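You operate a simulated robot arm through the tools that you are given. There is no shell and no other tool. Be economical: measure what you need, move in short steps, check, and stop when the job is done.

You are at the controls of a simulated robot arm. One attempt, no reset.

TASK
Pump the air out of the Lot 95 pouch and close it with the yellow clip.
Fine: set the black clip on its rim for pumping; the other clip goes on beside it before the black one comes off and goes back. Set down upright: black clip.

Only the result counts: the job must be done as asked and must still hold three seconds after the hand-in. Knocking over, shifting, dropping, spilling or breaking anything else fails it.

THE ROBOT
A 6-joint arm with a two-finger parallel gripper, fixed in place. Base frame: the origin is at the foot of the arm, x ahead of it, y to its left, z up; the work surface is at about z = 900. Readings come in mm, rad, newtons and seconds.
With the tool pointing down near the work surface it reaches from about 360 to 820 mm from the base axis. Its first joint turns from -2.897 to 2.897 rad. Payload 3.91 kg.
The tool frame sits at the grasp point between the pads (the TCP): z along the fingers, y along the line on which they close. The tips reach 30 mm beyond it. The gripper opens to 110 mm. The fingers are 20 mm wide and 10 mm thick; the gripper's body (48 by 112 mm) begins 55 mm behind the TCP.
Orientation is told as [roll, pitch, yaw] about the base's x, y, z axes, in that order, counted from this pose: with the fingers straight down and closing along the base's y, the tool's x points along the base's -x, its y along +y and its z along -z.

THE INTERFACE
- The arm moves only by the tool play_rows. Its argument "commands" is a list of rows, each a list of 7 numbers: the shift along the base's x, y, z in mm, then the turn, a rotation vector about the base's x, y, z in rad, then the gripper command, from -1 (shut) to 1 (fully open), values between in proportion. In form: [[tx, ty, tz, wx, wy, wz, grip], ...]. A call has 1 to 20 rows; each row shifts and turns the commanded pose from where the row before left it. Each row takes 0.2 s and may step no farther than 50 mm and 0.15 rad from the row before; otherwise, or with a gripper value out of range, the whole call is refused. Where a pose cannot be reached the arm comes as near as it can. A force on the tool above 40 N (or 10 N above the force at the start of the call, whichever is more), or a blocked arm, ends the call early, and 0.2 s more pass. Each finger travels about 45 mm/s and halts on what it meets, pressing with about 26 N; the grip force reading is that of the motor and also rises with nothing between the fingers. The clock runs only during rows and for 0.2 s after the last one: add rows that do not move to give the fingers time. It gives the time, the measured TCP pose, the force on the tool (base axes), the opening and the grip force at its end, in the units of the frame above (readings bear some noise), with the torque about the TCP (base axes, N m) and any sound that the robot's microphone picked up.
- Cameras (640 x 400 px; columns grow to the right, rows downward): "scene" is fixed at [399.2, -650.1, 1679]; the picture's right is [0.38, 0.92, 0.00], its down [0.83, -0.34, -0.45] and it looks along [-0.41, 0.17, -0.89] (base axes); focal length 235 px, centre (320, 200). "wrist" rides on the gripper at [77, 7, -114] in the tool frame; the picture's right is [-0.09, 1.00, 0.00], its down [-0.80, -0.07, -0.59] and it looks along [-0.59, -0.05, 0.80] (tool axes); focal length 270 px, centre (320, 200). There is no depth. A picture from a camera that has moved, and an enlarged one, comes with that camera's place and axes in the base frame and with its lens.
- camera(camera): a new picture of that camera. It takes no simulated time.
- raise_lower(by): slides the trunk up (or, below 0, down) by that many mm; the arm rides with it, the base frame stays. It gives what a move gives, with no picture.
- zoom(camera, box): a new picture of the part [left, top, right, bottom] of that camera's present view, enlarged. It takes no simulated time.
- job_done(): hands the job in; it is judged then, once.

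Work in short steps. Places have to be worked out from the pictures, the camera data and where the tool is seen: move nearer, look again, correct. Check each grasp and each placing, and mend what went wrong. You have 120 turns and 84 pictures in all, those below and enlarged ones among them. Open the gripper and draw the arm clear of the work before you hand the job in, unless the task says otherwise; then end with one line.

The tools are called after "Emit:" as a command line: name --pt "numbers of a row" for each row, then --argument value for the rest, lists and objects as JSON in quotes. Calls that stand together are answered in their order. play_rows: Moves the arm, as the interface text tells. Its arguments: {"type":"object","properties":{"commands":{"type":"array","items":{"type":"array","items":{"type":"number"}}}},"required":["commands"]} The other tools are called the same way: raise_lower (by) slides the trunk up or down; camera (camera) takes a picture; zoom (camera, box) takes an enlarged picture of a part of a camera's view; job_done () hands the job in.

At the start:

```text
t: 0.0
ee_pos: [62.9, -424.7, 1327.9]
tcp_rot: [-0.001, 0.0, 0.0]
contact_force: [1.0, 0.2, 0.8]
wrist_torque: [0.01, 0.01, -0.01]
opening: 109.9
grip_force: 0.0
trunk travel left (down, up): [-575.0, 35.0]
```

scene: 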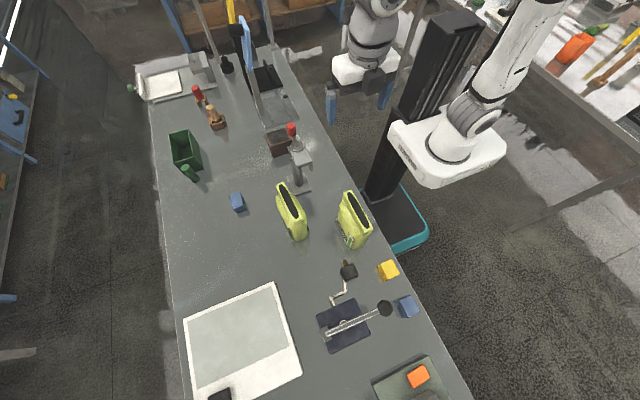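
wrist: 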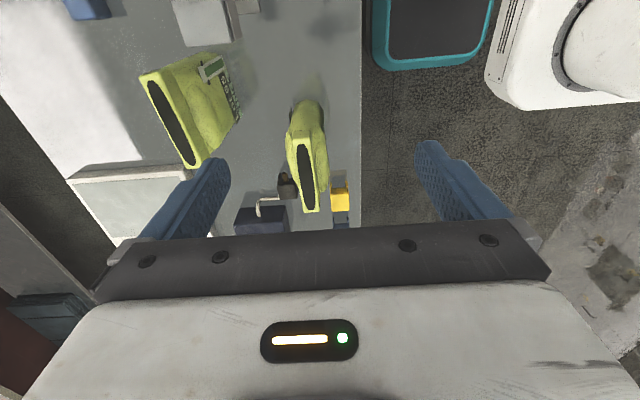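

I'll begin by looking closer at the table to identify the pouches, clips and pump.

Emit:
zoom --camera "scene" --box '[260, 170, 420, 270]'

Emit:
zoom --camera "scene" --box '[300, 250, 460, 350]'

Emit:
zoom --camera "scene" --box '[140, 50, 340, 200]'

```text
4.00 times, centred on (340, 220) of scene
camera zoom: at [399.2, -650.1, 1679.0], right [0.38, 0.92, 0.0], down [0.83, -0.34, -0.45], along [-0.41, 0.17, -0.89], focal length 942 px, centre (240, 120)
```

zoom: 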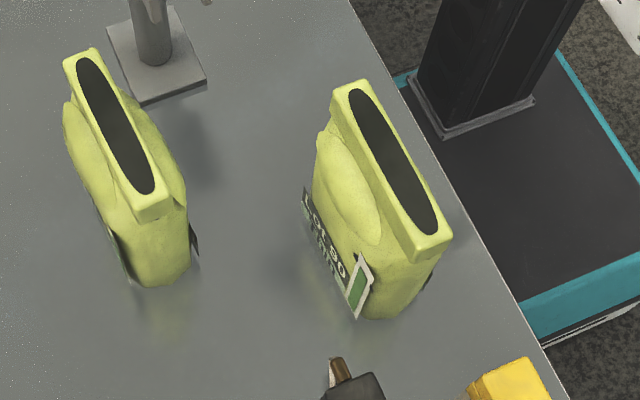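

```text
4.00 times, centred on (380, 300) of scene
camera zoom: at [399.2, -650.1, 1679.0], right [0.38, 0.92, 0.0], down [0.83, -0.34, -0.45], along [-0.41, 0.17, -0.89], focal length 942 px, centre (80, -200)
```

zoom: 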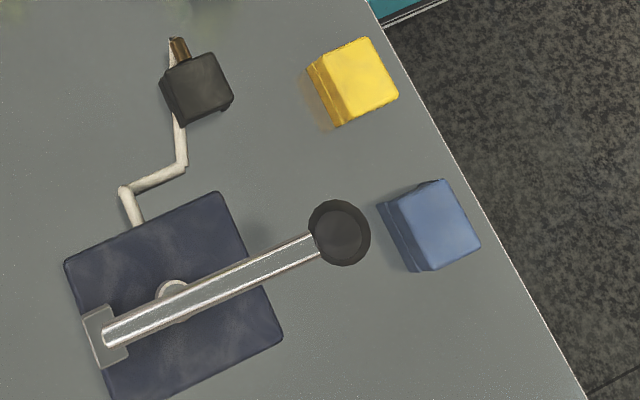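

```text
2.67 times, centred on (240, 125) of scene
camera zoom: at [399.2, -650.1, 1679.0], right [0.38, 0.92, 0.0], down [0.83, -0.34, -0.45], along [-0.41, 0.17, -0.89], focal length 628 px, centre (533, 400)
```

zoom: 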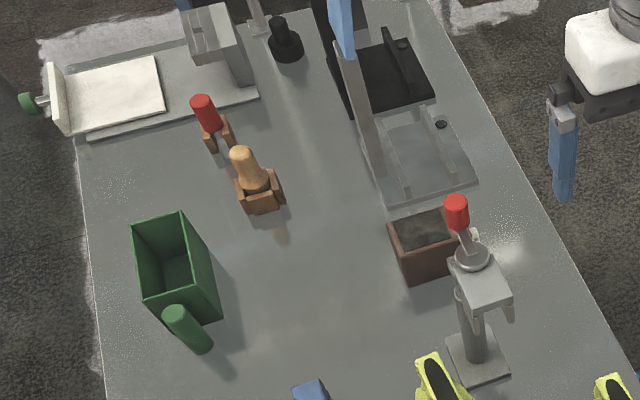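

The near-right pouch's label needs a clear reading, and the other pouch shows a label in the wrist view. Zooming both.

Emit:
zoom --camera "wrist" --box '[130, 40, 250, 170]'

Emit:
zoom --camera "scene" --box '[330, 210, 370, 255]'

Emit:
zoom --camera "wrist" --box '[230, 90, 370, 240]'

```text
3.08 times, centred on (190, 105) of wrist
camera zoom: at [-13.0, -416.7, 1441.7], right [0.09, 1.0, 0.0], down [0.8, -0.07, 0.59], along [0.59, -0.05, -0.8], focal length 832 px, centre (720, 492)
```

zoom: 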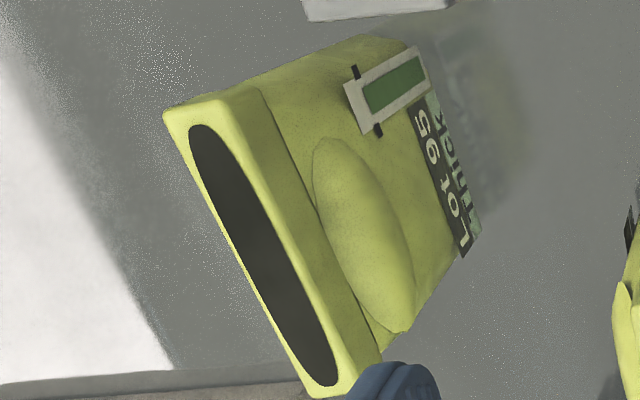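

```text
8.89 times, centred on (350, 232) of scene
camera zoom: at [399.2, -650.1, 1679.0], right [0.38, 0.92, 0.0], down [0.83, -0.34, -0.45], along [-0.41, 0.17, -0.89], focal length 2093 px, centre (53, -89)
```

zoom: 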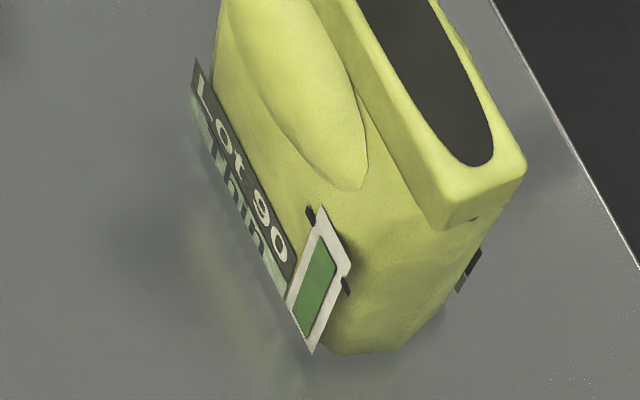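

```text
2.67 times, centred on (300, 165) of wrist
camera zoom: at [-13.0, -416.7, 1441.7], right [0.09, 1.0, 0.0], down [0.8, -0.07, 0.59], along [0.59, -0.05, -0.8], focal length 721 px, centre (373, 293)
```

zoom: 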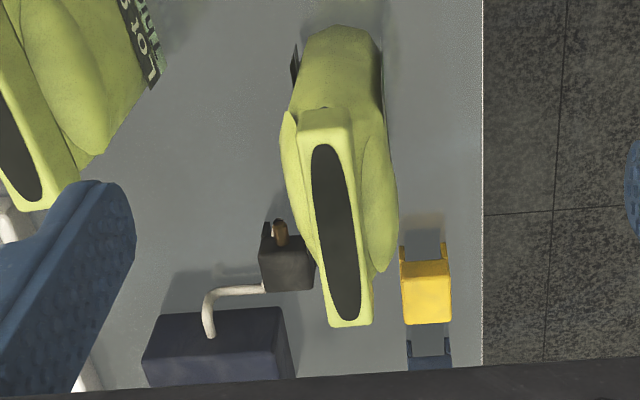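

The left pouch (about x 60, y −630) is Lot 95, and the right one is Lot 90. Next I move the wrist camera closer to the clips, staying above the pouches.

Emit:
play_rows --pt "16 -6 -28 0 0 0 1" --pt "16 -6 -28 0 0 0 1" --pt "16 -6 -28 0 0 0 1" --pt "16 -6 -28 0 0 0 1" --pt "16 -6 -28 0 0 0 1" --pt "16 -6 -28 0 0 0 1"

Emit:
camera --camera "wrist"

Emit:
zoom --camera "wrist" --box '[240, 60, 440, 240]'

```text
t: 1.4
ee_pos: [161.0, -462.4, 1157.9]
tcp_rot: [0.002, 0.0, 0.001]
contact_force: [0.4, 0.6, 0.3]
wrist_torque: [0.02, 0.04, -0.02]
opening: 109.8
grip_force: 0.1
trunk travel left (down, up): [-575.0, 35.0]
```

```text
75 pictures are left
camera wrist: at [83.3, -454.4, 1273.3], right [0.09, 1.0, 0.0], down [0.8, -0.07, 0.59], along [0.59, -0.05, -0.8], focal length 270 px, centre (320, 200)
```

wrist: 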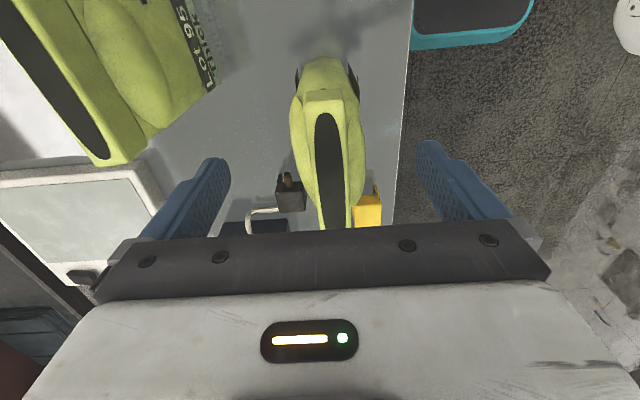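

```text
2.22 times, centred on (340, 150) of wrist
camera zoom: at [83.3, -454.4, 1273.3], right [0.09, 1.0, 0.0], down [0.8, -0.07, 0.59], along [0.59, -0.05, -0.8], focal length 601 px, centre (276, 311)
```

zoom: 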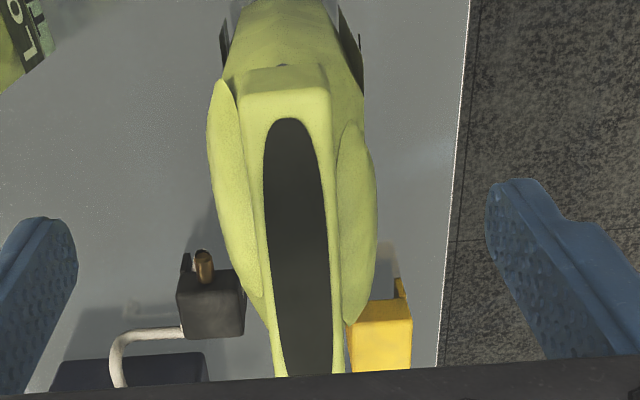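

Pouch 90 hides the clips; I move on past it in +x and a bit lower.

Emit:
play_rows --pt "40 0 0 0 0 0 1" --pt "40 0 0 0 0 0 1" --pt "20 0 -10 0 0 0 1" --pt "10 0 -40 0 0 0 1"

Emit:
zoom --camera "wrist" --box '[140, 0, 500, 225]'

```text
t: 2.4
ee_pos: [272.7, -461.8, 1109.0]
tcp_rot: [0.0, 0.001, 0.001]
contact_force: [0.6, -0.3, -0.6]
wrist_torque: [0.0, 0.01, 0.0]
opening: 110.0
grip_force: 0.1
trunk travel left (down, up): [-575.0, 35.0]
```

```text
1.78 times, centred on (320, 112) of wrist
camera zoom: at [195.3, -453.8, 1224.3], right [0.09, 1.0, 0.0], down [0.8, -0.07, 0.59], along [0.59, -0.05, -0.8], focal length 480 px, centre (320, 356)
```

zoom: 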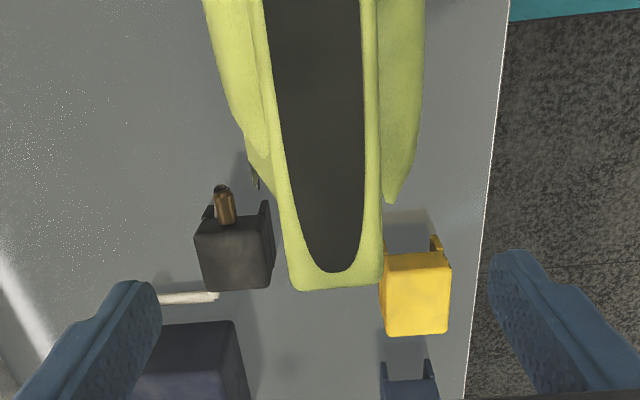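

Pouch rims are at z≈1100, roughly along x. I move to x≈350 clear of pouch 90 and lower for a closer look at the clips.

Emit:
play_rows --pt "40 0 0 0 0 0 1" --pt "40 0 0 0 0 0 1" --pt "0 0 -35 0 0 0 1" --pt "0 0 -35 0 0 0 1"

Emit:
camera --camera "wrist"

Emit:
zoom --camera "wrist" --box '[200, 0, 440, 150]'

```text
t: 3.4
ee_pos: [352.1, -460.1, 1037.2]
tcp_rot: [0.002, -0.001, 0.0]
contact_force: [0.7, 0.9, 0.3]
wrist_torque: [-0.02, 0.0, 0.01]
opening: 110.0
grip_force: 0.1
trunk travel left (down, up): [-575.0, 35.0]
```

```text
72 pictures are left
camera wrist: at [275.7, -452.0, 1151.9], right [0.09, 1.0, 0.0], down [0.8, -0.07, 0.59], along [0.59, -0.05, -0.8], focal length 270 px, centre (320, 200)
```

wrist: 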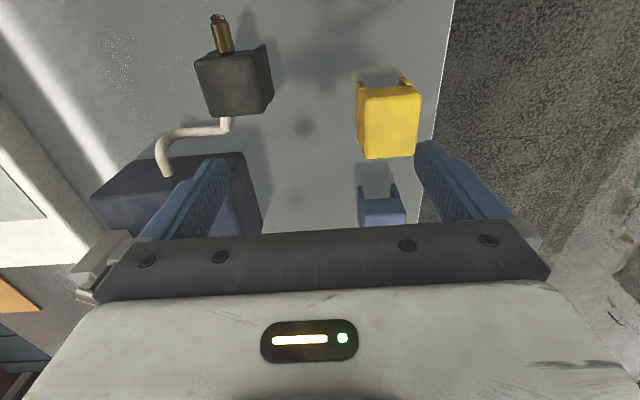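

```text
2.67 times, centred on (320, 75) of wrist
camera zoom: at [275.7, -452.0, 1151.9], right [0.09, 1.0, 0.0], down [0.8, -0.07, 0.59], along [0.59, -0.05, -0.8], focal length 721 px, centre (320, 533)
```

zoom: 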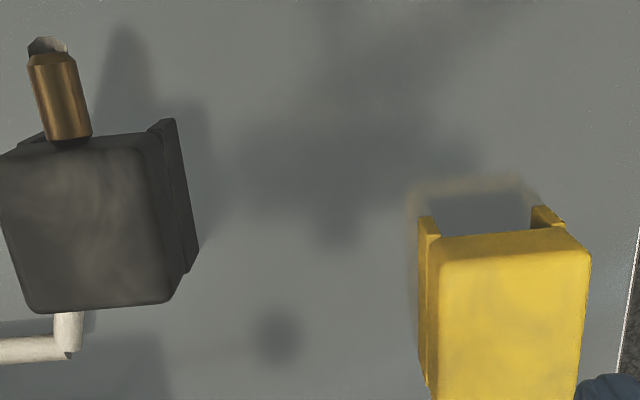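

Both cameras agree on the black clip's top centre at about (320, −521, 940), with the yellow clip near (362, −401). I go above the black clip for a close check.

Emit:
play_rows --pt "-16 -30 0 0 0 0 0.6" --pt "-16 -31 -37 0 0 0 0.6" --pt "0 0 0 0 0 0 0.6"

Emit:
camera --camera "wrist"

Emit:
zoom --camera "scene" --box '[300, 240, 420, 350]'

```text
refused: row 2 steps farther than a row can; nothing moved
```

```text
70 pictures are left
camera wrist: at [275.7, -452.0, 1151.9], right [0.09, 1.0, 0.0], down [0.8, -0.07, 0.59], along [0.59, -0.05, -0.8], focal length 270 px, centre (320, 200)
```

wrist: 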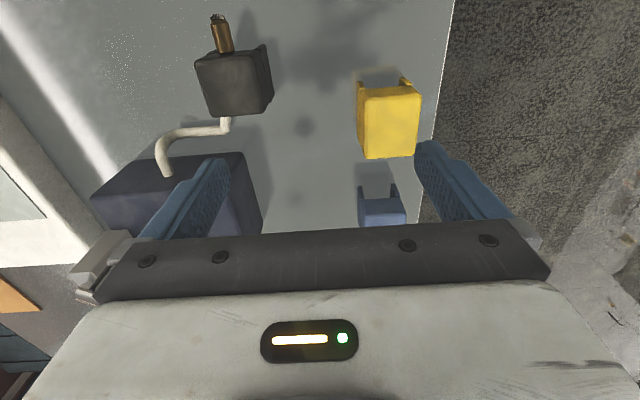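

```text
3.64 times, centred on (360, 295) of scene
camera zoom: at [399.2, -650.1, 1679.0], right [0.38, 0.92, 0.0], down [0.83, -0.34, -0.45], along [-0.41, 0.17, -0.89], focal length 856 px, centre (174, -146)
```

zoom: 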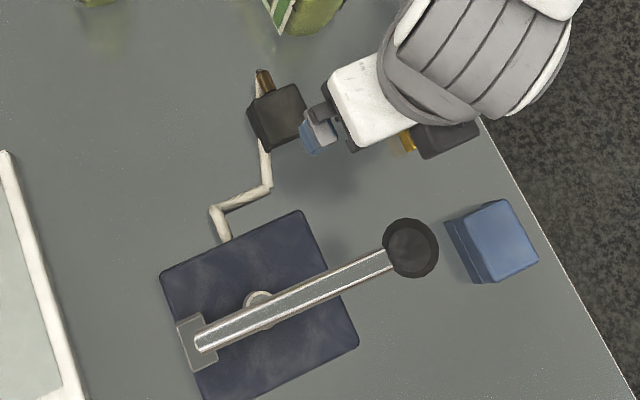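

A step was too long; splitting the move.

Emit:
play_rows --pt "-16 -30 0 0 0 0 0.6" --pt "-16 -31 0 0 0 0 0.6" --pt "0 0 -37 0 0 0 0.6" --pt "0 0 0 0 0 0 0.6"

Emit:
camera --camera "wrist"

```text
t: 4.4
ee_pos: [317.3, -521.8, 1002.1]
tcp_rot: [0.0, 0.0, 0.0]
contact_force: [-0.2, 0.1, 0.8]
wrist_torque: [0.03, -0.02, -0.02]
opening: 87.8
grip_force: 0.0
trunk travel left (down, up): [-575.0, 35.0]
```

```text
68 pictures are left
camera wrist: at [240.4, -513.9, 1116.3], right [0.09, 1.0, 0.0], down [0.8, -0.07, 0.59], along [0.59, -0.05, -0.8], focal length 270 px, centre (320, 200)
```

wrist: 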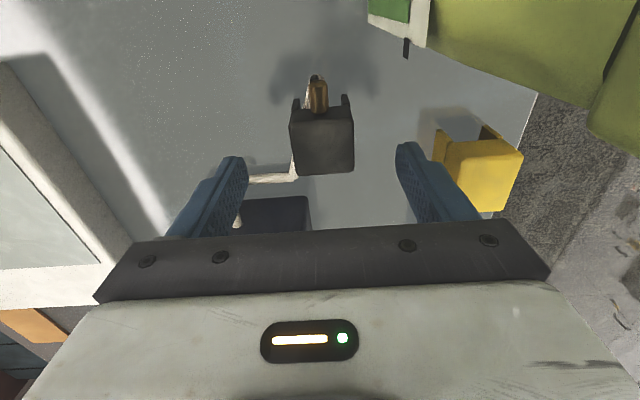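

The clip is about 43 wide in y and 50 long in x, centred near (318, −519), with its slot running along x. I descend so the tips cover its upper ~22 mm, then close.

Emit:
play_rows --pt "1 2 -30 0 0 0 0.6" --pt "0 0 -24 0 0 0 0.6" --pt "0 0 0 0 0 0 0.6"

Emit:
camera --camera "wrist"

```text
t: 5.2
ee_pos: [318.8, -521.0, 947.4]
tcp_rot: [-0.001, -0.001, 0.0]
contact_force: [0.3, -0.2, 0.1]
wrist_torque: [0.03, -0.01, -0.02]
opening: 87.9
grip_force: 0.1
trunk travel left (down, up): [-575.0, 35.0]
```

```text
67 pictures are left
camera wrist: at [241.2, -512.7, 1062.2], right [0.09, 1.0, 0.0], down [0.8, -0.07, 0.59], along [0.59, -0.05, -0.8], focal length 270 px, centre (320, 200)
```

wrist: 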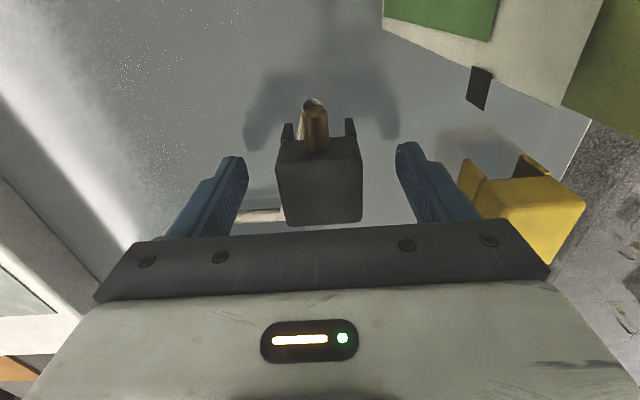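

Top confirmed near z=942, well centred. Closing on the clip.

Emit:
play_rows --pt "0 0 0 0 0 0 -1" --pt "0 0 0 0 0 0 -1" --pt "0 0 0 0 0 0 -1" --pt "0 0 0 0 0 0 -1"

Emit:
camera --camera "wrist"

```text
t: 6.2
ee_pos: [318.1, -521.3, 947.7]
tcp_rot: [-0.001, -0.001, -0.001]
contact_force: [-0.4, 0.4, -0.3]
wrist_torque: [-0.02, 0.02, 0.02]
opening: 41.7
grip_force: 26.3
trunk travel left (down, up): [-575.0, 35.0]
```

```text
66 pictures are left
camera wrist: at [241.2, -512.7, 1062.4], right [0.09, 1.0, 0.0], down [0.8, -0.07, 0.59], along [0.59, -0.05, -0.8], focal length 270 px, centre (320, 200)
```

wrist: 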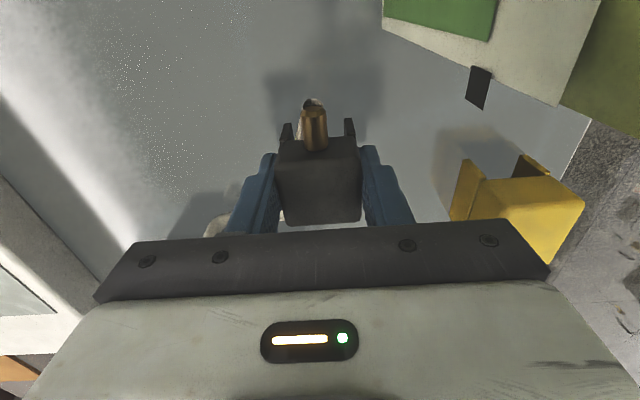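

Gripped (41.7 mm wide). Lifting straight up in steps; home is TCP (318, −521, 947.7).

Emit:
play_rows --pt "0 0 20 0 0 0 -1" --pt "0 0 40 0 0 0 -1" --pt "0 0 45 0 0 0 -1" --pt "0 0 45 0 0 0 -1" --pt "0 0 45 0 0 0 -1" --pt "0 0 45 0 0 0 -1"

Emit:
camera --camera "scene"

Emit:
camera --camera "wrist"

```text
t: 7.6
ee_pos: [319.0, -517.4, 1190.2]
tcp_rot: [0.0, -0.001, -0.001]
contact_force: [0.6, -0.3, 0.4]
wrist_torque: [-0.01, -0.02, -0.01]
opening: 41.5
grip_force: 25.7
trunk travel left (down, up): [-575.0, 35.0]
```

```text
65 pictures are left
```

scene: 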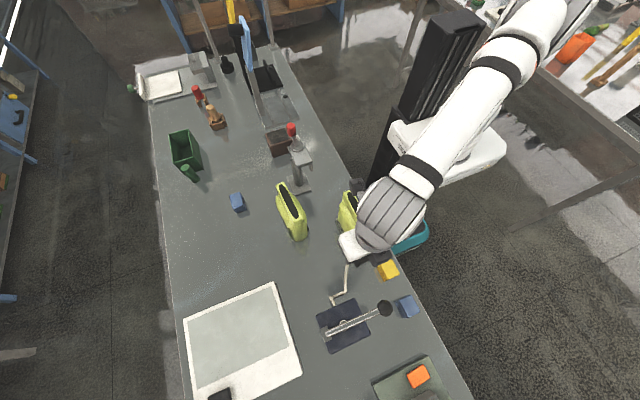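

```text
64 pictures are left
camera wrist: at [241.6, -509.1, 1304.7], right [0.09, 1.0, 0.0], down [0.8, -0.07, 0.59], along [0.59, -0.05, -0.8], focal length 270 px, centre (320, 200)
```

wrist: 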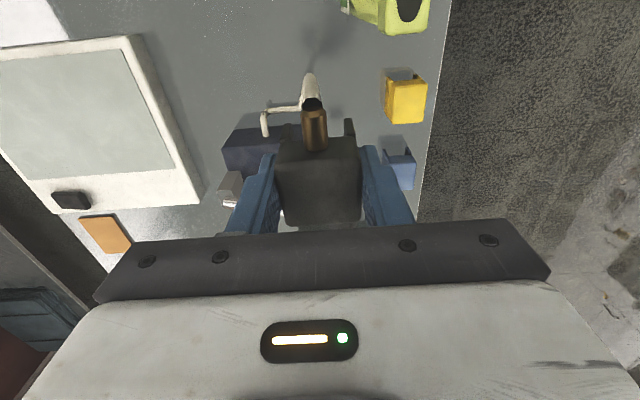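

The clip is held and the hose follows. I move to a viewing spot near Lot 95, staying above all rims, to measure its rim precisely.

Emit:
play_rows --pt "-20 0 40 0 0 0 -1" --pt "-45 0 0 0 0 0 -1" --pt "-45 0 0 0 0 0 -1" --pt "-45 0 0 0 0 0 -1" --pt "-45 0 0 0 0 0 -1" --pt "-45 0 0 0 0 0 -1" --pt "-45 0 0 0 0 0 -1" --pt "0 0 0 0 0 0 -1"

Emit:
camera --camera "wrist"

Emit:
camera --camera "scene"

```text
t: 9.4
ee_pos: [26.8, -521.0, 1226.4]
tcp_rot: [0.001, 0.001, 0.001]
contact_force: [0.1, 0.6, 0.6]
wrist_torque: [-0.01, 0.03, -0.01]
opening: 41.5
grip_force: 25.7
trunk travel left (down, up): [-575.0, 35.0]
```

```text
63 pictures are left
camera wrist: at [-49.4, -512.5, 1341.7], right [0.09, 1.0, 0.0], down [0.8, -0.07, 0.59], along [0.59, -0.05, -0.8], focal length 270 px, centre (320, 200)
```

wrist: 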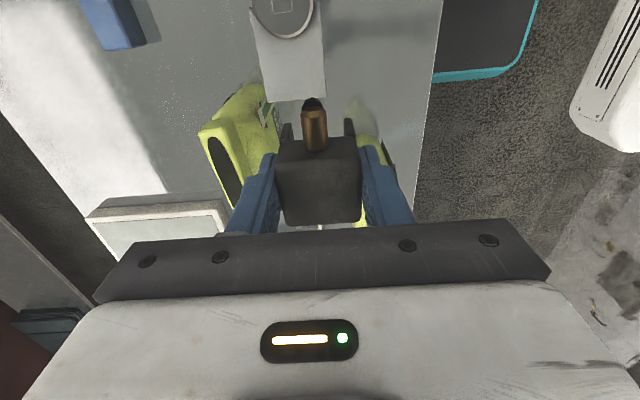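

```text
62 pictures are left
```

scene: 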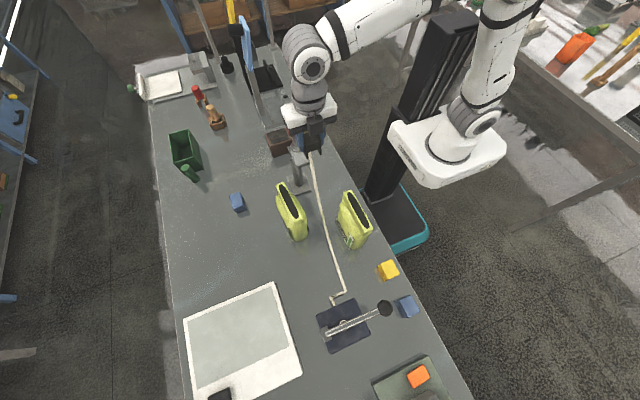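

Noted: the silver device's head is near (6, −513…−561, z≈1120) and I must keep clear of it. Zooming on Lot 95's rim for measurement from both cameras.

Emit:
zoom --camera "wrist" --box '[180, 70, 300, 220]'

Emit:
zoom --camera "scene" --box '[265, 175, 345, 245]'

Emit:
zoom --camera "scene" --box '[260, 95, 340, 195]'

```text
2.67 times, centred on (240, 145) of wrist
camera zoom: at [-49.4, -512.5, 1341.7], right [0.09, 1.0, 0.0], down [0.8, -0.07, 0.59], along [0.59, -0.05, -0.8], focal length 721 px, centre (533, 347)
```

zoom: 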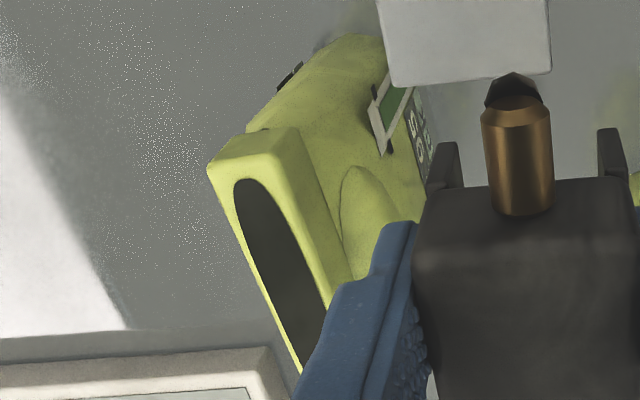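

```text
5.71 times, centred on (305, 210) of scene
camera zoom: at [399.2, -650.1, 1679.0], right [0.38, 0.92, 0.0], down [0.83, -0.34, -0.45], along [-0.41, 0.17, -0.89], focal length 1345 px, centre (406, 143)
```

zoom: 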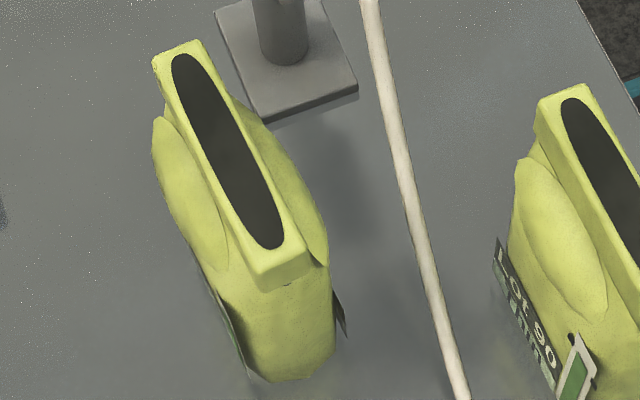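

```text
4.00 times, centred on (300, 145) of scene
camera zoom: at [399.2, -650.1, 1679.0], right [0.38, 0.92, 0.0], down [0.83, -0.34, -0.45], along [-0.41, 0.17, -0.89], focal length 942 px, centre (400, 420)
```

zoom: 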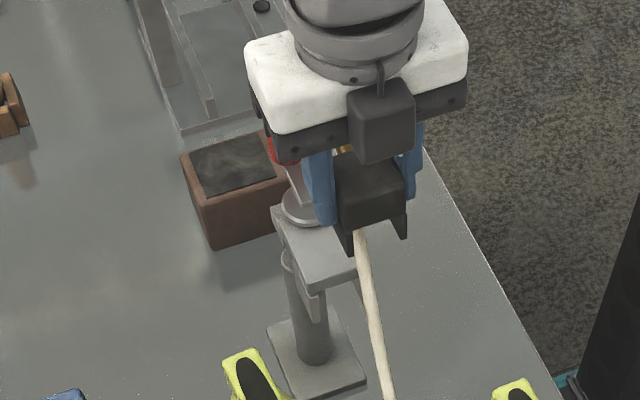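

Rim of Lot 95: top z≈1100, centre ≈(105, −620), 128×26 mm, yaw ≈+0.09. The black clip goes at the −x end (barb outward), target ≈(69, −624); I move above it with yaw +0.09.

Emit:
play_rows --pt "42 0 0 0 0 0.045 -1" --pt "0 -40 0 0 0 0.045 -1" --pt "0 -40 0 0 0 0 -1" --pt "0 -23 -10 0 0 0 -1" --pt "0 0 -40 0 0 0 -1" --pt "0 0 0 0 0 0 -1"

Emit:
camera --camera "wrist"

Emit:
zoom --camera "scene" --box '[255, 130, 345, 250]'

```text
t: 10.8
ee_pos: [72.2, -622.7, 1176.7]
tcp_rot: [0.001, 0.001, 0.09]
contact_force: [0.9, 0.5, -1.1]
wrist_torque: [-0.03, 0.02, -0.01]
opening: 41.5
grip_force: 25.5
trunk travel left (down, up): [-575.0, 35.0]
```

```text
58 pictures are left
camera wrist: at [-5.7, -622.1, 1291.2], right [0.0, 1.0, 0.0], down [0.8, 0.0, 0.59], along [0.59, 0.0, -0.8], focal length 270 px, centre (320, 200)
```

wrist: 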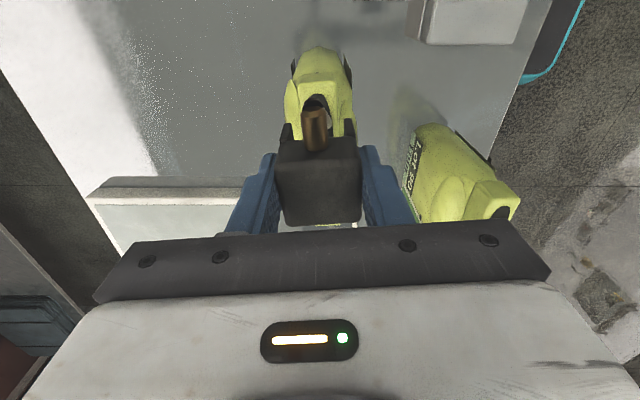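

```text
3.33 times, centred on (300, 190) of scene
camera zoom: at [399.2, -650.1, 1679.0], right [0.38, 0.92, 0.0], down [0.83, -0.34, -0.45], along [-0.41, 0.17, -0.89], focal length 785 px, centre (387, 233)
```

zoom: 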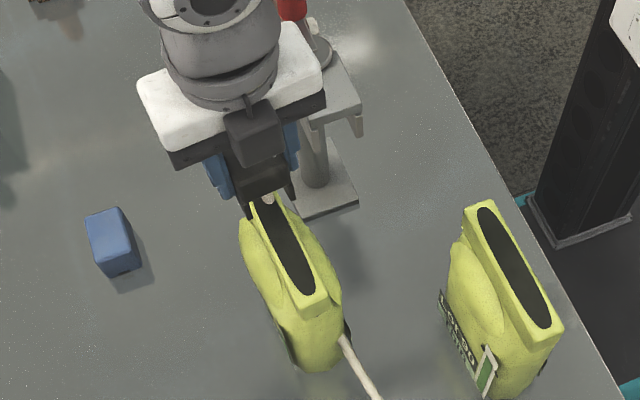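

Zooming to check the slot's alignment with the rim.

Emit:
zoom --camera "wrist" --box '[260, 30, 380, 240]'

Emit:
zoom --camera "scene" --box '[275, 165, 325, 225]'

```text
1.90 times, centred on (320, 135) of wrist
camera zoom: at [-5.7, -622.1, 1291.2], right [0.0, 1.0, 0.0], down [0.8, 0.0, 0.59], along [0.59, 0.0, -0.8], focal length 515 px, centre (320, 324)
```

zoom: 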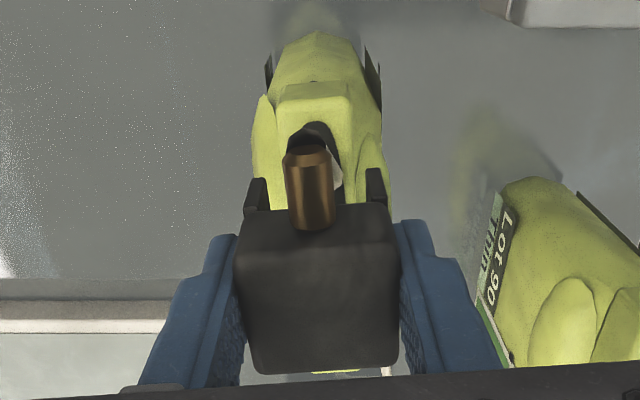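

```text
6.67 times, centred on (300, 195) of scene
camera zoom: at [399.2, -650.1, 1679.0], right [0.38, 0.92, 0.0], down [0.83, -0.34, -0.45], along [-0.41, 0.17, -0.89], focal length 1570 px, centre (453, 233)
```

zoom: 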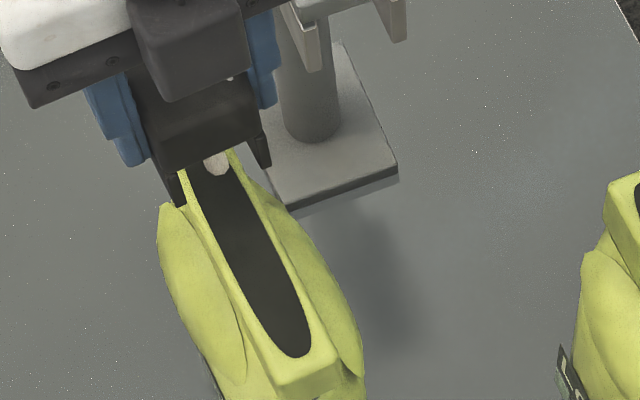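

Slot gap ≈31 mm vs rim 26 mm, well aligned within ~1 mm. I shift −4 x, −1 y and lower in small steps, watching force.

Emit:
play_rows --pt "-4 -1.2 0 0 0 0 -1" --pt "0 0 -15 0 0 0 -1" --pt "0 0 -10 0 0 0 -1" --pt "0 0 -5 0 0 0 -1" --pt "0 0 -4 0 0 0 -1" --pt "0 0 -4 0 0 0 -1" --pt "0 0 0 0 0 0 -1"

Emit:
zoom --camera "scene" --box '[275, 165, 325, 225]'

```text
t: 12.4
ee_pos: [67.0, -624.2, 1140.9]
tcp_rot: [0.0, 0.0, 0.087]
contact_force: [0.3, -0.8, -1.2]
wrist_torque: [0.0, 0.03, 0.01]
opening: 41.4
grip_force: 26.1
trunk travel left (down, up): [-575.0, 35.0]
```

```text
6.67 times, centred on (300, 195) of scene
camera zoom: at [399.2, -650.1, 1679.0], right [0.38, 0.92, 0.0], down [0.83, -0.34, -0.45], along [-0.41, 0.17, -0.89], focal length 1570 px, centre (453, 233)
```

zoom: 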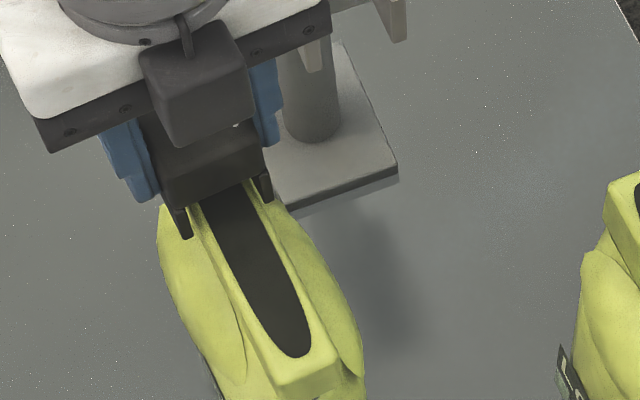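

The legs straddle the rim with no contact force. I continue down in 3 mm steps.

Emit:
play_rows --pt "0 0 -3 0 0 0 -1" --pt "0 0 -3 0 0 0 -1" --pt "0 0 -3 0 0 0 -1" --pt "0 0 0 0 0 0 -1"

Emit:
zoom --camera "scene" --box '[275, 165, 325, 225]'

```text
t: 13.4
ee_pos: [65.7, -624.5, 1131.0]
tcp_rot: [-0.001, 0.0, 0.088]
contact_force: [0.1, -1.0, -0.4]
wrist_torque: [0.0, -0.03, 0.01]
opening: 41.4
grip_force: 26.3
trunk travel left (down, up): [-575.0, 35.0]
```

```text
6.67 times, centred on (300, 195) of scene
camera zoom: at [399.2, -650.1, 1679.0], right [0.38, 0.92, 0.0], down [0.83, -0.34, -0.45], along [-0.41, 0.17, -0.89], focal length 1570 px, centre (453, 233)
```

zoom: 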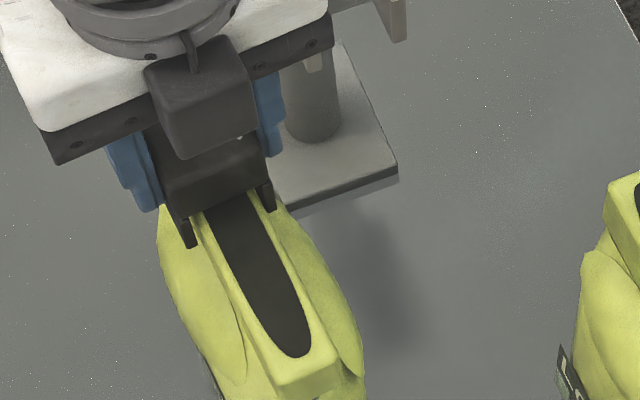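

Still free; continuing down 2 mm at a time.

Emit:
play_rows --pt "0.5 0 -2 0 0 0 -1" --pt "0.5 0 -2 0 0 0 -1" --pt "0 0 -2 0 0 0 -1" --pt "0 0 -2 0 0 0 -1" --pt "0 0 0 0 0 0 -1"

Emit:
zoom --camera "scene" --box '[275, 165, 325, 225]'

```text
t: 14.6
ee_pos: [66.6, -623.9, 1124.2]
tcp_rot: [-0.001, 0.001, 0.088]
contact_force: [-0.3, 0.8, 1.7]
wrist_torque: [0.01, -0.02, 0.02]
opening: 41.4
grip_force: 26.4
trunk travel left (down, up): [-575.0, 35.0]
```

```text
6.67 times, centred on (300, 195) of scene
camera zoom: at [399.2, -650.1, 1679.0], right [0.38, 0.92, 0.0], down [0.83, -0.34, -0.45], along [-0.41, 0.17, -0.89], focal length 1570 px, centre (453, 233)
```

zoom: 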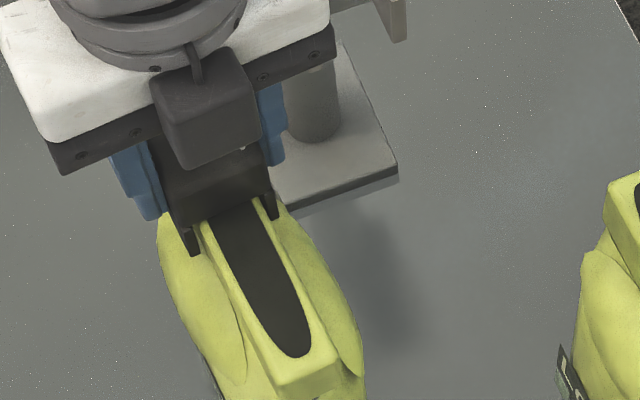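

Possibly just starting contact. A few more small steps down.

Emit:
play_rows --pt "0 0 -1.5 0 0 0 -1" --pt "0 0 -1.5 0 0 0 -1" --pt "0 0 -1.5 0 0 0 -1" --pt "0 0 -1.5 0 0 0 -1" --pt "0 0 0 0 0 0 -1"

Emit:
zoom --camera "scene" --box '[275, 165, 325, 225]'

```text
t: 15.8
ee_pos: [67.8, -622.6, 1118.8]
tcp_rot: [-0.002, 0.0, 0.088]
contact_force: [0.1, -2.2, 20.1]
wrist_torque: [-0.06, -0.06, 0.01]
opening: 41.6
grip_force: 26.3
trunk travel left (down, up): [-575.0, 35.0]
```

```text
6.67 times, centred on (300, 195) of scene
camera zoom: at [399.2, -650.1, 1679.0], right [0.38, 0.92, 0.0], down [0.83, -0.34, -0.45], along [-0.41, 0.17, -0.89], focal length 1570 px, centre (453, 233)
```

zoom: 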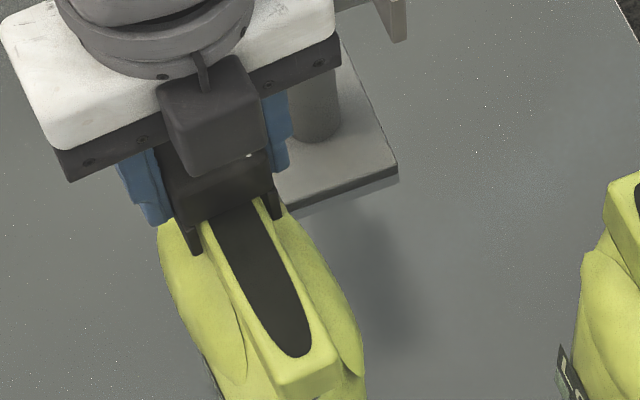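

Seated (20 N, no pouch motion). I ease up slightly and open, then rise.

Emit:
play_rows --pt "0 0 2 0 0 0 -1" --pt "0 0 0 0 0 0 0.2" --pt "0 0 0 0 0 0 0.2" --pt "0 0 0 0 0 0 0.2"

Emit:
zoom --camera "scene" --box '[275, 165, 325, 225]'

```text
t: 16.8
ee_pos: [67.7, -625.0, 1119.7]
tcp_rot: [0.0, 0.0, 0.089]
contact_force: [0.6, -0.1, 0.7]
wrist_torque: [0.01, 0.0, 0.01]
opening: 66.0
grip_force: 0.1
trunk travel left (down, up): [-575.0, 35.0]
```

```text
6.67 times, centred on (300, 195) of scene
camera zoom: at [399.2, -650.1, 1679.0], right [0.38, 0.92, 0.0], down [0.83, -0.34, -0.45], along [-0.41, 0.17, -0.89], focal length 1570 px, centre (453, 233)
```

zoom: 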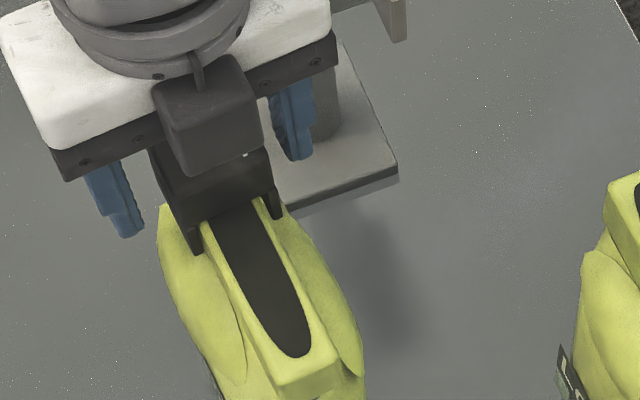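

Released; the clip sits on the rim. I rise and travel toward the pump to inspect it.

Emit:
play_rows --pt "0 0 20 0 0 0 0.2" --pt "0 0 40 0 0 0 0.2" --pt "0 0 40 0 0 0 0.2" --pt "35 20 0 0 0 -0.045 -0.5" --pt "35 20 0 0 0 -0.044 -1" --pt "40 20 0 0 0 0 -1" --pt "40 20 0 0 0 0 -1" --pt "40 20 0 0 0 0 -1" --pt "40 10 0 0 0 0 -1" --pt "25 0 -30 0 0 0 -1" --pt "0 0 -30 0 0 0 -1" --pt "0 0 0 0 0 0 -1"

Emit:
camera --camera "wrist"

Emit:
camera --camera "scene"

```text
t: 19.4
ee_pos: [323.3, -512.3, 1159.6]
tcp_rot: [-0.001, -0.001, 0.0]
contact_force: [-0.3, -0.4, 0.0]
wrist_torque: [0.05, 0.01, 0.02]
opening: 0.2
grip_force: 26.3
trunk travel left (down, up): [-575.0, 35.0]
```

```text
49 pictures are left
camera wrist: at [246.6, -504.5, 1273.6], right [0.09, 1.0, 0.0], down [0.8, -0.07, 0.59], along [0.59, -0.05, -0.8], focal length 270 px, centre (320, 200)
```

wrist: 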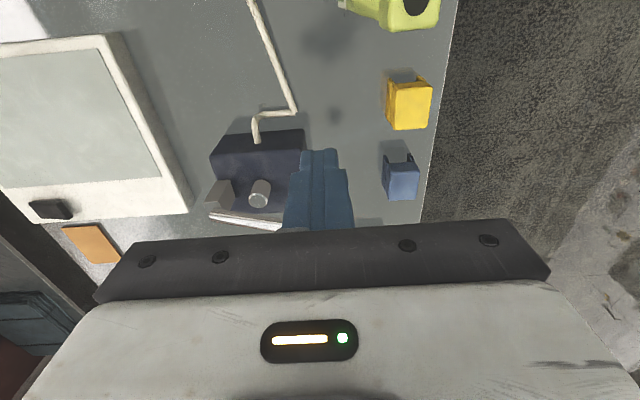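

```text
48 pictures are left
```

scene: 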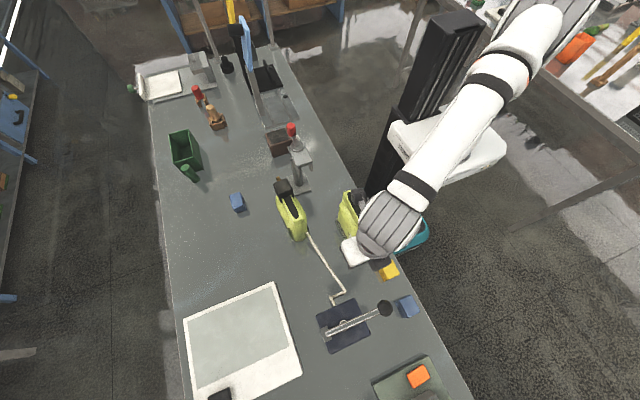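

The pump's lever runs from a bracket toward +y with the knob at its end. I move forward for a view of the knob.

Emit:
play_rows --pt "35 -20 0 0 0 0 -1" --pt "35 -20 0 0 0 0 -1" --pt "0 0 0 0 0 0 -1"

Emit:
camera --camera "wrist"

```text
t: 20.2
ee_pos: [392.5, -553.8, 1158.9]
tcp_rot: [0.002, -0.002, 0.001]
contact_force: [-0.2, 0.2, 0.1]
wrist_torque: [-0.04, -0.02, 0.01]
opening: 0.0
grip_force: 26.3
trunk travel left (down, up): [-575.0, 35.0]
```

```text
47 pictures are left
camera wrist: at [314.5, -546.0, 1273.6], right [0.09, 1.0, 0.0], down [0.8, -0.07, 0.59], along [0.59, -0.05, -0.8], focal length 270 px, centre (320, 200)
```

wrist: 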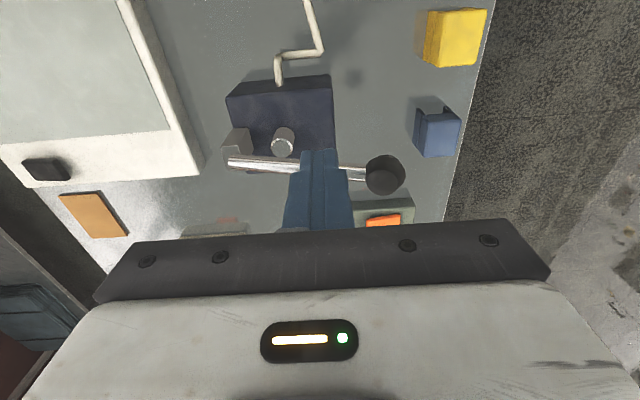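

Knob top is around (441, −500, ~1075). I need the lever's pivot height, so I zoom in on the pump.

Emit:
zoom --camera "wrist" --box '[200, 60, 420, 210]'

Emit:
zoom --camera "scene" --box '[310, 280, 410, 360]'

```text
2.67 times, centred on (310, 135) of wrist
camera zoom: at [314.5, -546.0, 1273.6], right [0.09, 1.0, 0.0], down [0.8, -0.07, 0.59], along [0.59, -0.05, -0.8], focal length 721 px, centre (347, 373)
```

zoom: 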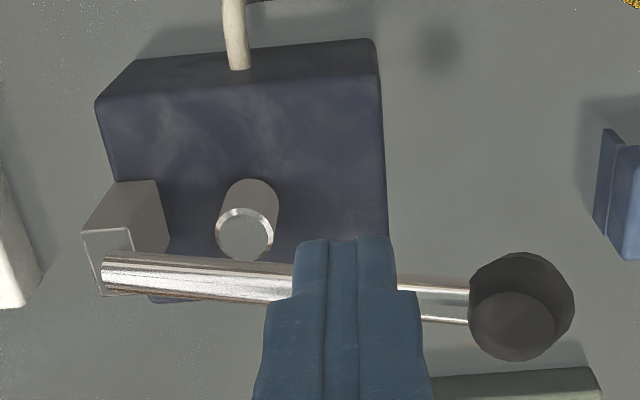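

```text
5.00 times, centred on (360, 320) of scene
camera zoom: at [399.2, -650.1, 1679.0], right [0.38, 0.92, 0.0], down [0.83, -0.34, -0.45], along [-0.41, 0.17, -0.89], focal length 1177 px, centre (120, -400)
```

zoom: 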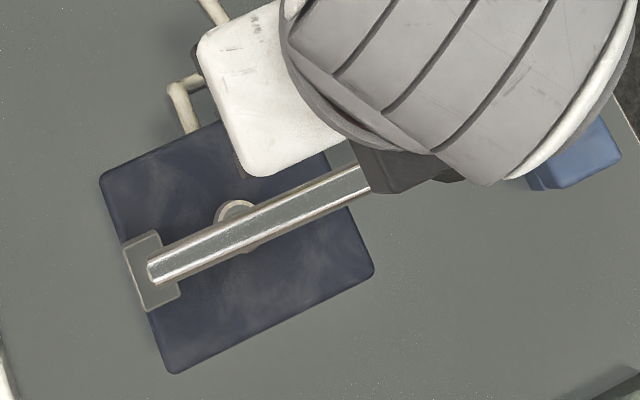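

The lever pivots near (440, −650, ~1030) and slopes up ~18° to the knob (top ≈1080 at y≈−503). I position the closed tips above the knob and press down gently.

Emit:
play_rows --pt "24 26 0 0 0 0 -1" --pt "24 25 0 0 0 0 -1" --pt "0 0 -25 0 0 0 -1" --pt "0 0 -10 0 0 0 -1" --pt "0 0 0 0 0 0 -1"

Emit:
camera --camera "wrist"

Emit:
zoom --camera "scene" --box '[310, 270, 430, 360]'

```text
t: 21.4
ee_pos: [441.4, -505.0, 1124.3]
tcp_rot: [-0.001, -0.001, 0.0]
contact_force: [-0.6, -0.4, 0.0]
wrist_torque: [0.01, -0.01, 0.03]
opening: 0.0
grip_force: 25.6
trunk travel left (down, up): [-575.0, 35.0]
```

```text
44 pictures are left
camera wrist: at [363.5, -495.9, 1238.9], right [0.09, 1.0, 0.0], down [0.8, -0.07, 0.59], along [0.59, -0.05, -0.8], focal length 270 px, centre (320, 200)
```

wrist: 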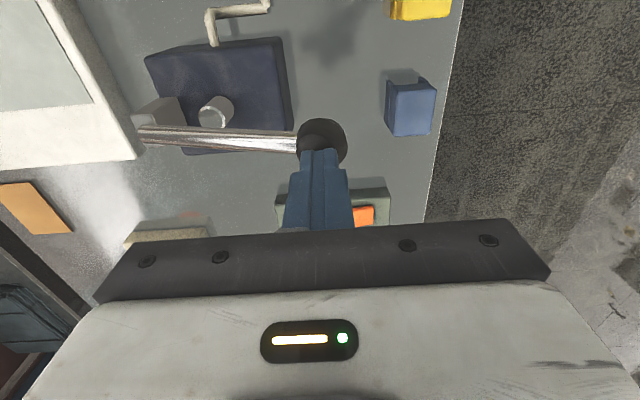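

```text
4.44 times, centred on (370, 315) of scene
camera zoom: at [399.2, -650.1, 1679.0], right [0.38, 0.92, 0.0], down [0.83, -0.34, -0.45], along [-0.41, 0.17, -0.89], focal length 1046 px, centre (98, -311)
```

zoom: 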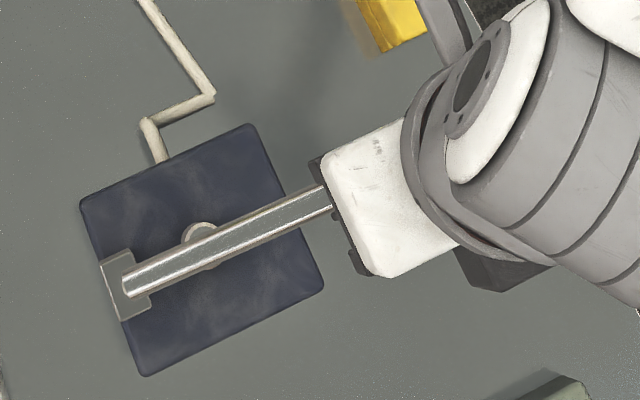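

Tips are over the knob (~5 mm too far −y). I adjust +4 in y and press downward, following the arc.

Emit:
play_rows --pt "0 4 -5 0 0 0 -1" --pt "0 0 -6 0 0 0 -1" --pt "0 0 -6 0 0 0 -1" --pt "0 0 -6 0 0 0 -1" --pt "0 0 -6 0 0 0 -1"

Emit:
camera --camera "wrist"

```text
t: 22.6
ee_pos: [439.8, -498.7, 1094.1]
tcp_rot: [-0.001, -0.001, -0.001]
contact_force: [0.3, 0.3, 1.8]
wrist_torque: [0.01, 0.0, 0.02]
opening: 0.2
grip_force: 26.1
trunk travel left (down, up): [-575.0, 35.0]
```

```text
42 pictures are left
camera wrist: at [363.7, -490.5, 1209.4], right [0.09, 1.0, 0.0], down [0.8, -0.07, 0.59], along [0.59, -0.05, -0.8], focal length 270 px, centre (320, 200)
```

wrist: 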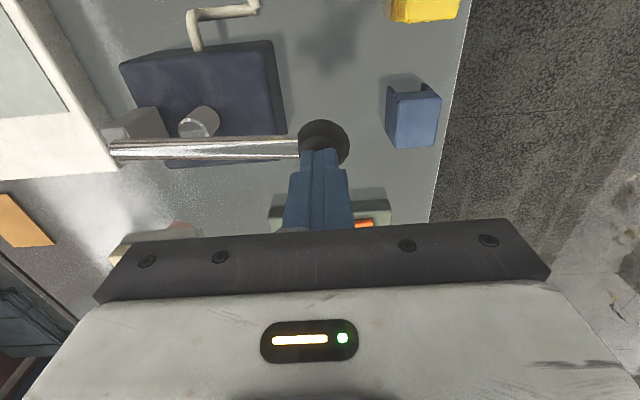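

Contact and the lever is dropping with low force. Pressing further, with force watch.

Emit:
play_rows --pt "0 0.5 -8 0 0 0 -1" --pt "0 0.5 -8 0 0 0 -1" --pt "0 0 -8 0 0 0 -1" --pt "0 0 -8 0 0 0 -1" --pt "0 0 -8 0 0 0 -1"

Emit:
camera --camera "wrist"

```text
t: 23.8
ee_pos: [439.7, -497.9, 1055.0]
tcp_rot: [0.0, -0.001, 0.001]
contact_force: [1.4, 0.5, 1.8]
wrist_torque: [0.01, -0.01, 0.02]
opening: 0.0
grip_force: 25.5
trunk travel left (down, up): [-575.0, 35.0]
```

```text
41 pictures are left
camera wrist: at [364.0, -490.4, 1169.5], right [0.09, 1.0, 0.0], down [0.8, -0.07, 0.59], along [0.59, -0.05, -0.8], focal length 270 px, centre (320, 200)
```

wrist: 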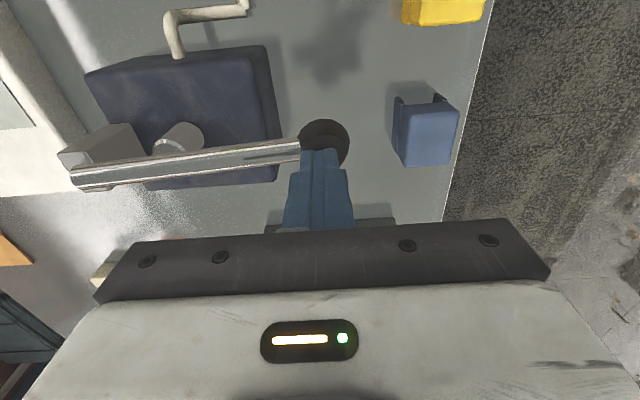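

Lever now slightly below horizontal; still light. Continuing to the bottom stop.

Emit:
play_rows --pt "0 0 -7 0 0 0 -1" --pt "0 0 -7 0 0 0 -1" --pt "0 0 -6 0 0 0 -1" --pt "0 0 -5 0 0 0 -1" --pt "0 0 -5 0 0 0 -1"

Emit:
camera --camera "wrist"

```text
t: 24.5
ee_pos: [439.5, -498.9, 1051.0]
tcp_rot: [-0.013, -0.01, 0.002]
contact_force: [-4.1, 7.5, 22.4]
wrist_torque: [0.21, 0.17, 0.04]
opening: 0.0
grip_force: 25.9
trunk travel left (down, up): [-575.0, 35.0]
stopped in row 3: the force on the tool passed its limit at 45 N (the readings are from after the stop); the commanded pose is now the measured one
```

```text
40 pictures are left
camera wrist: at [363.0, -489.4, 1164.5], right [0.09, 1.0, -0.01], down [0.8, -0.06, 0.6], along [0.6, -0.06, -0.8], focal length 270 px, centre (320, 200)
```

wrist: 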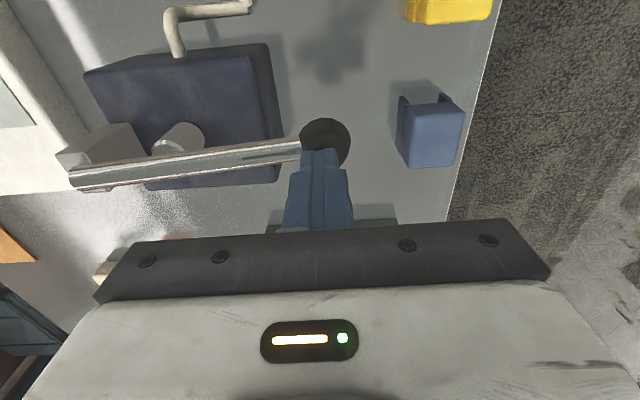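

Bottom stop reached at TCP z≈1051. I raise back to let the lever return and check it and the pouch.

Emit:
play_rows --pt "0 0 15 0.013 0.01 0 -1" --pt "0 0 20 0 0 0 -1" --pt "0 0 25 0 0 0 -1" --pt "0 0 10 0 0 0 -1" --pt "0 0 0 0 0 0 -1"

Emit:
camera --camera "wrist"

Emit:
zoom --camera "scene" --box '[260, 160, 340, 250]'

```text
t: 25.7
ee_pos: [443.5, -500.4, 1117.4]
tcp_rot: [0.004, 0.003, 0.001]
contact_force: [0.1, 0.8, 1.7]
wrist_torque: [-0.04, 0.02, -0.01]
opening: 0.0
grip_force: 26.0
trunk travel left (down, up): [-575.0, 35.0]
```

```text
39 pictures are left
camera wrist: at [366.9, -493.4, 1231.2], right [0.09, 1.0, 0.0], down [0.8, -0.07, 0.59], along [0.59, -0.05, -0.81], focal length 270 px, centre (320, 200)
```

wrist: 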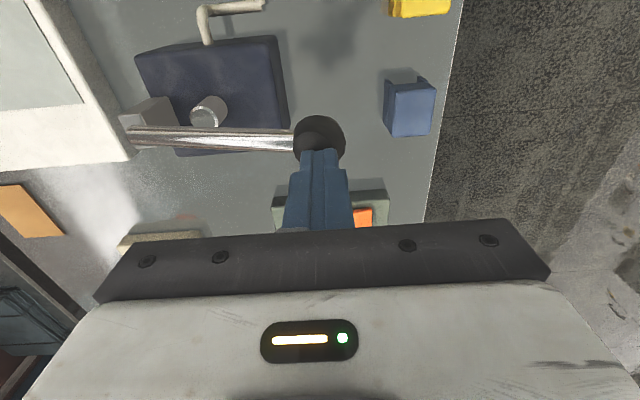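

```text
4.44 times, centred on (300, 205) of scene
camera zoom: at [399.2, -650.1, 1679.0], right [0.38, 0.92, 0.0], down [0.83, -0.34, -0.45], along [-0.41, 0.17, -0.89], focal length 1046 px, centre (409, 178)
```

zoom: 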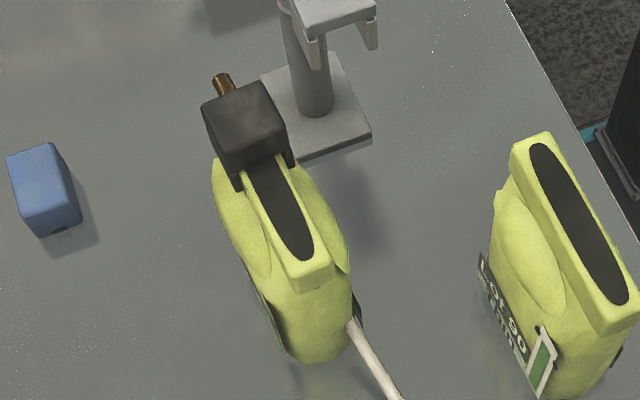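

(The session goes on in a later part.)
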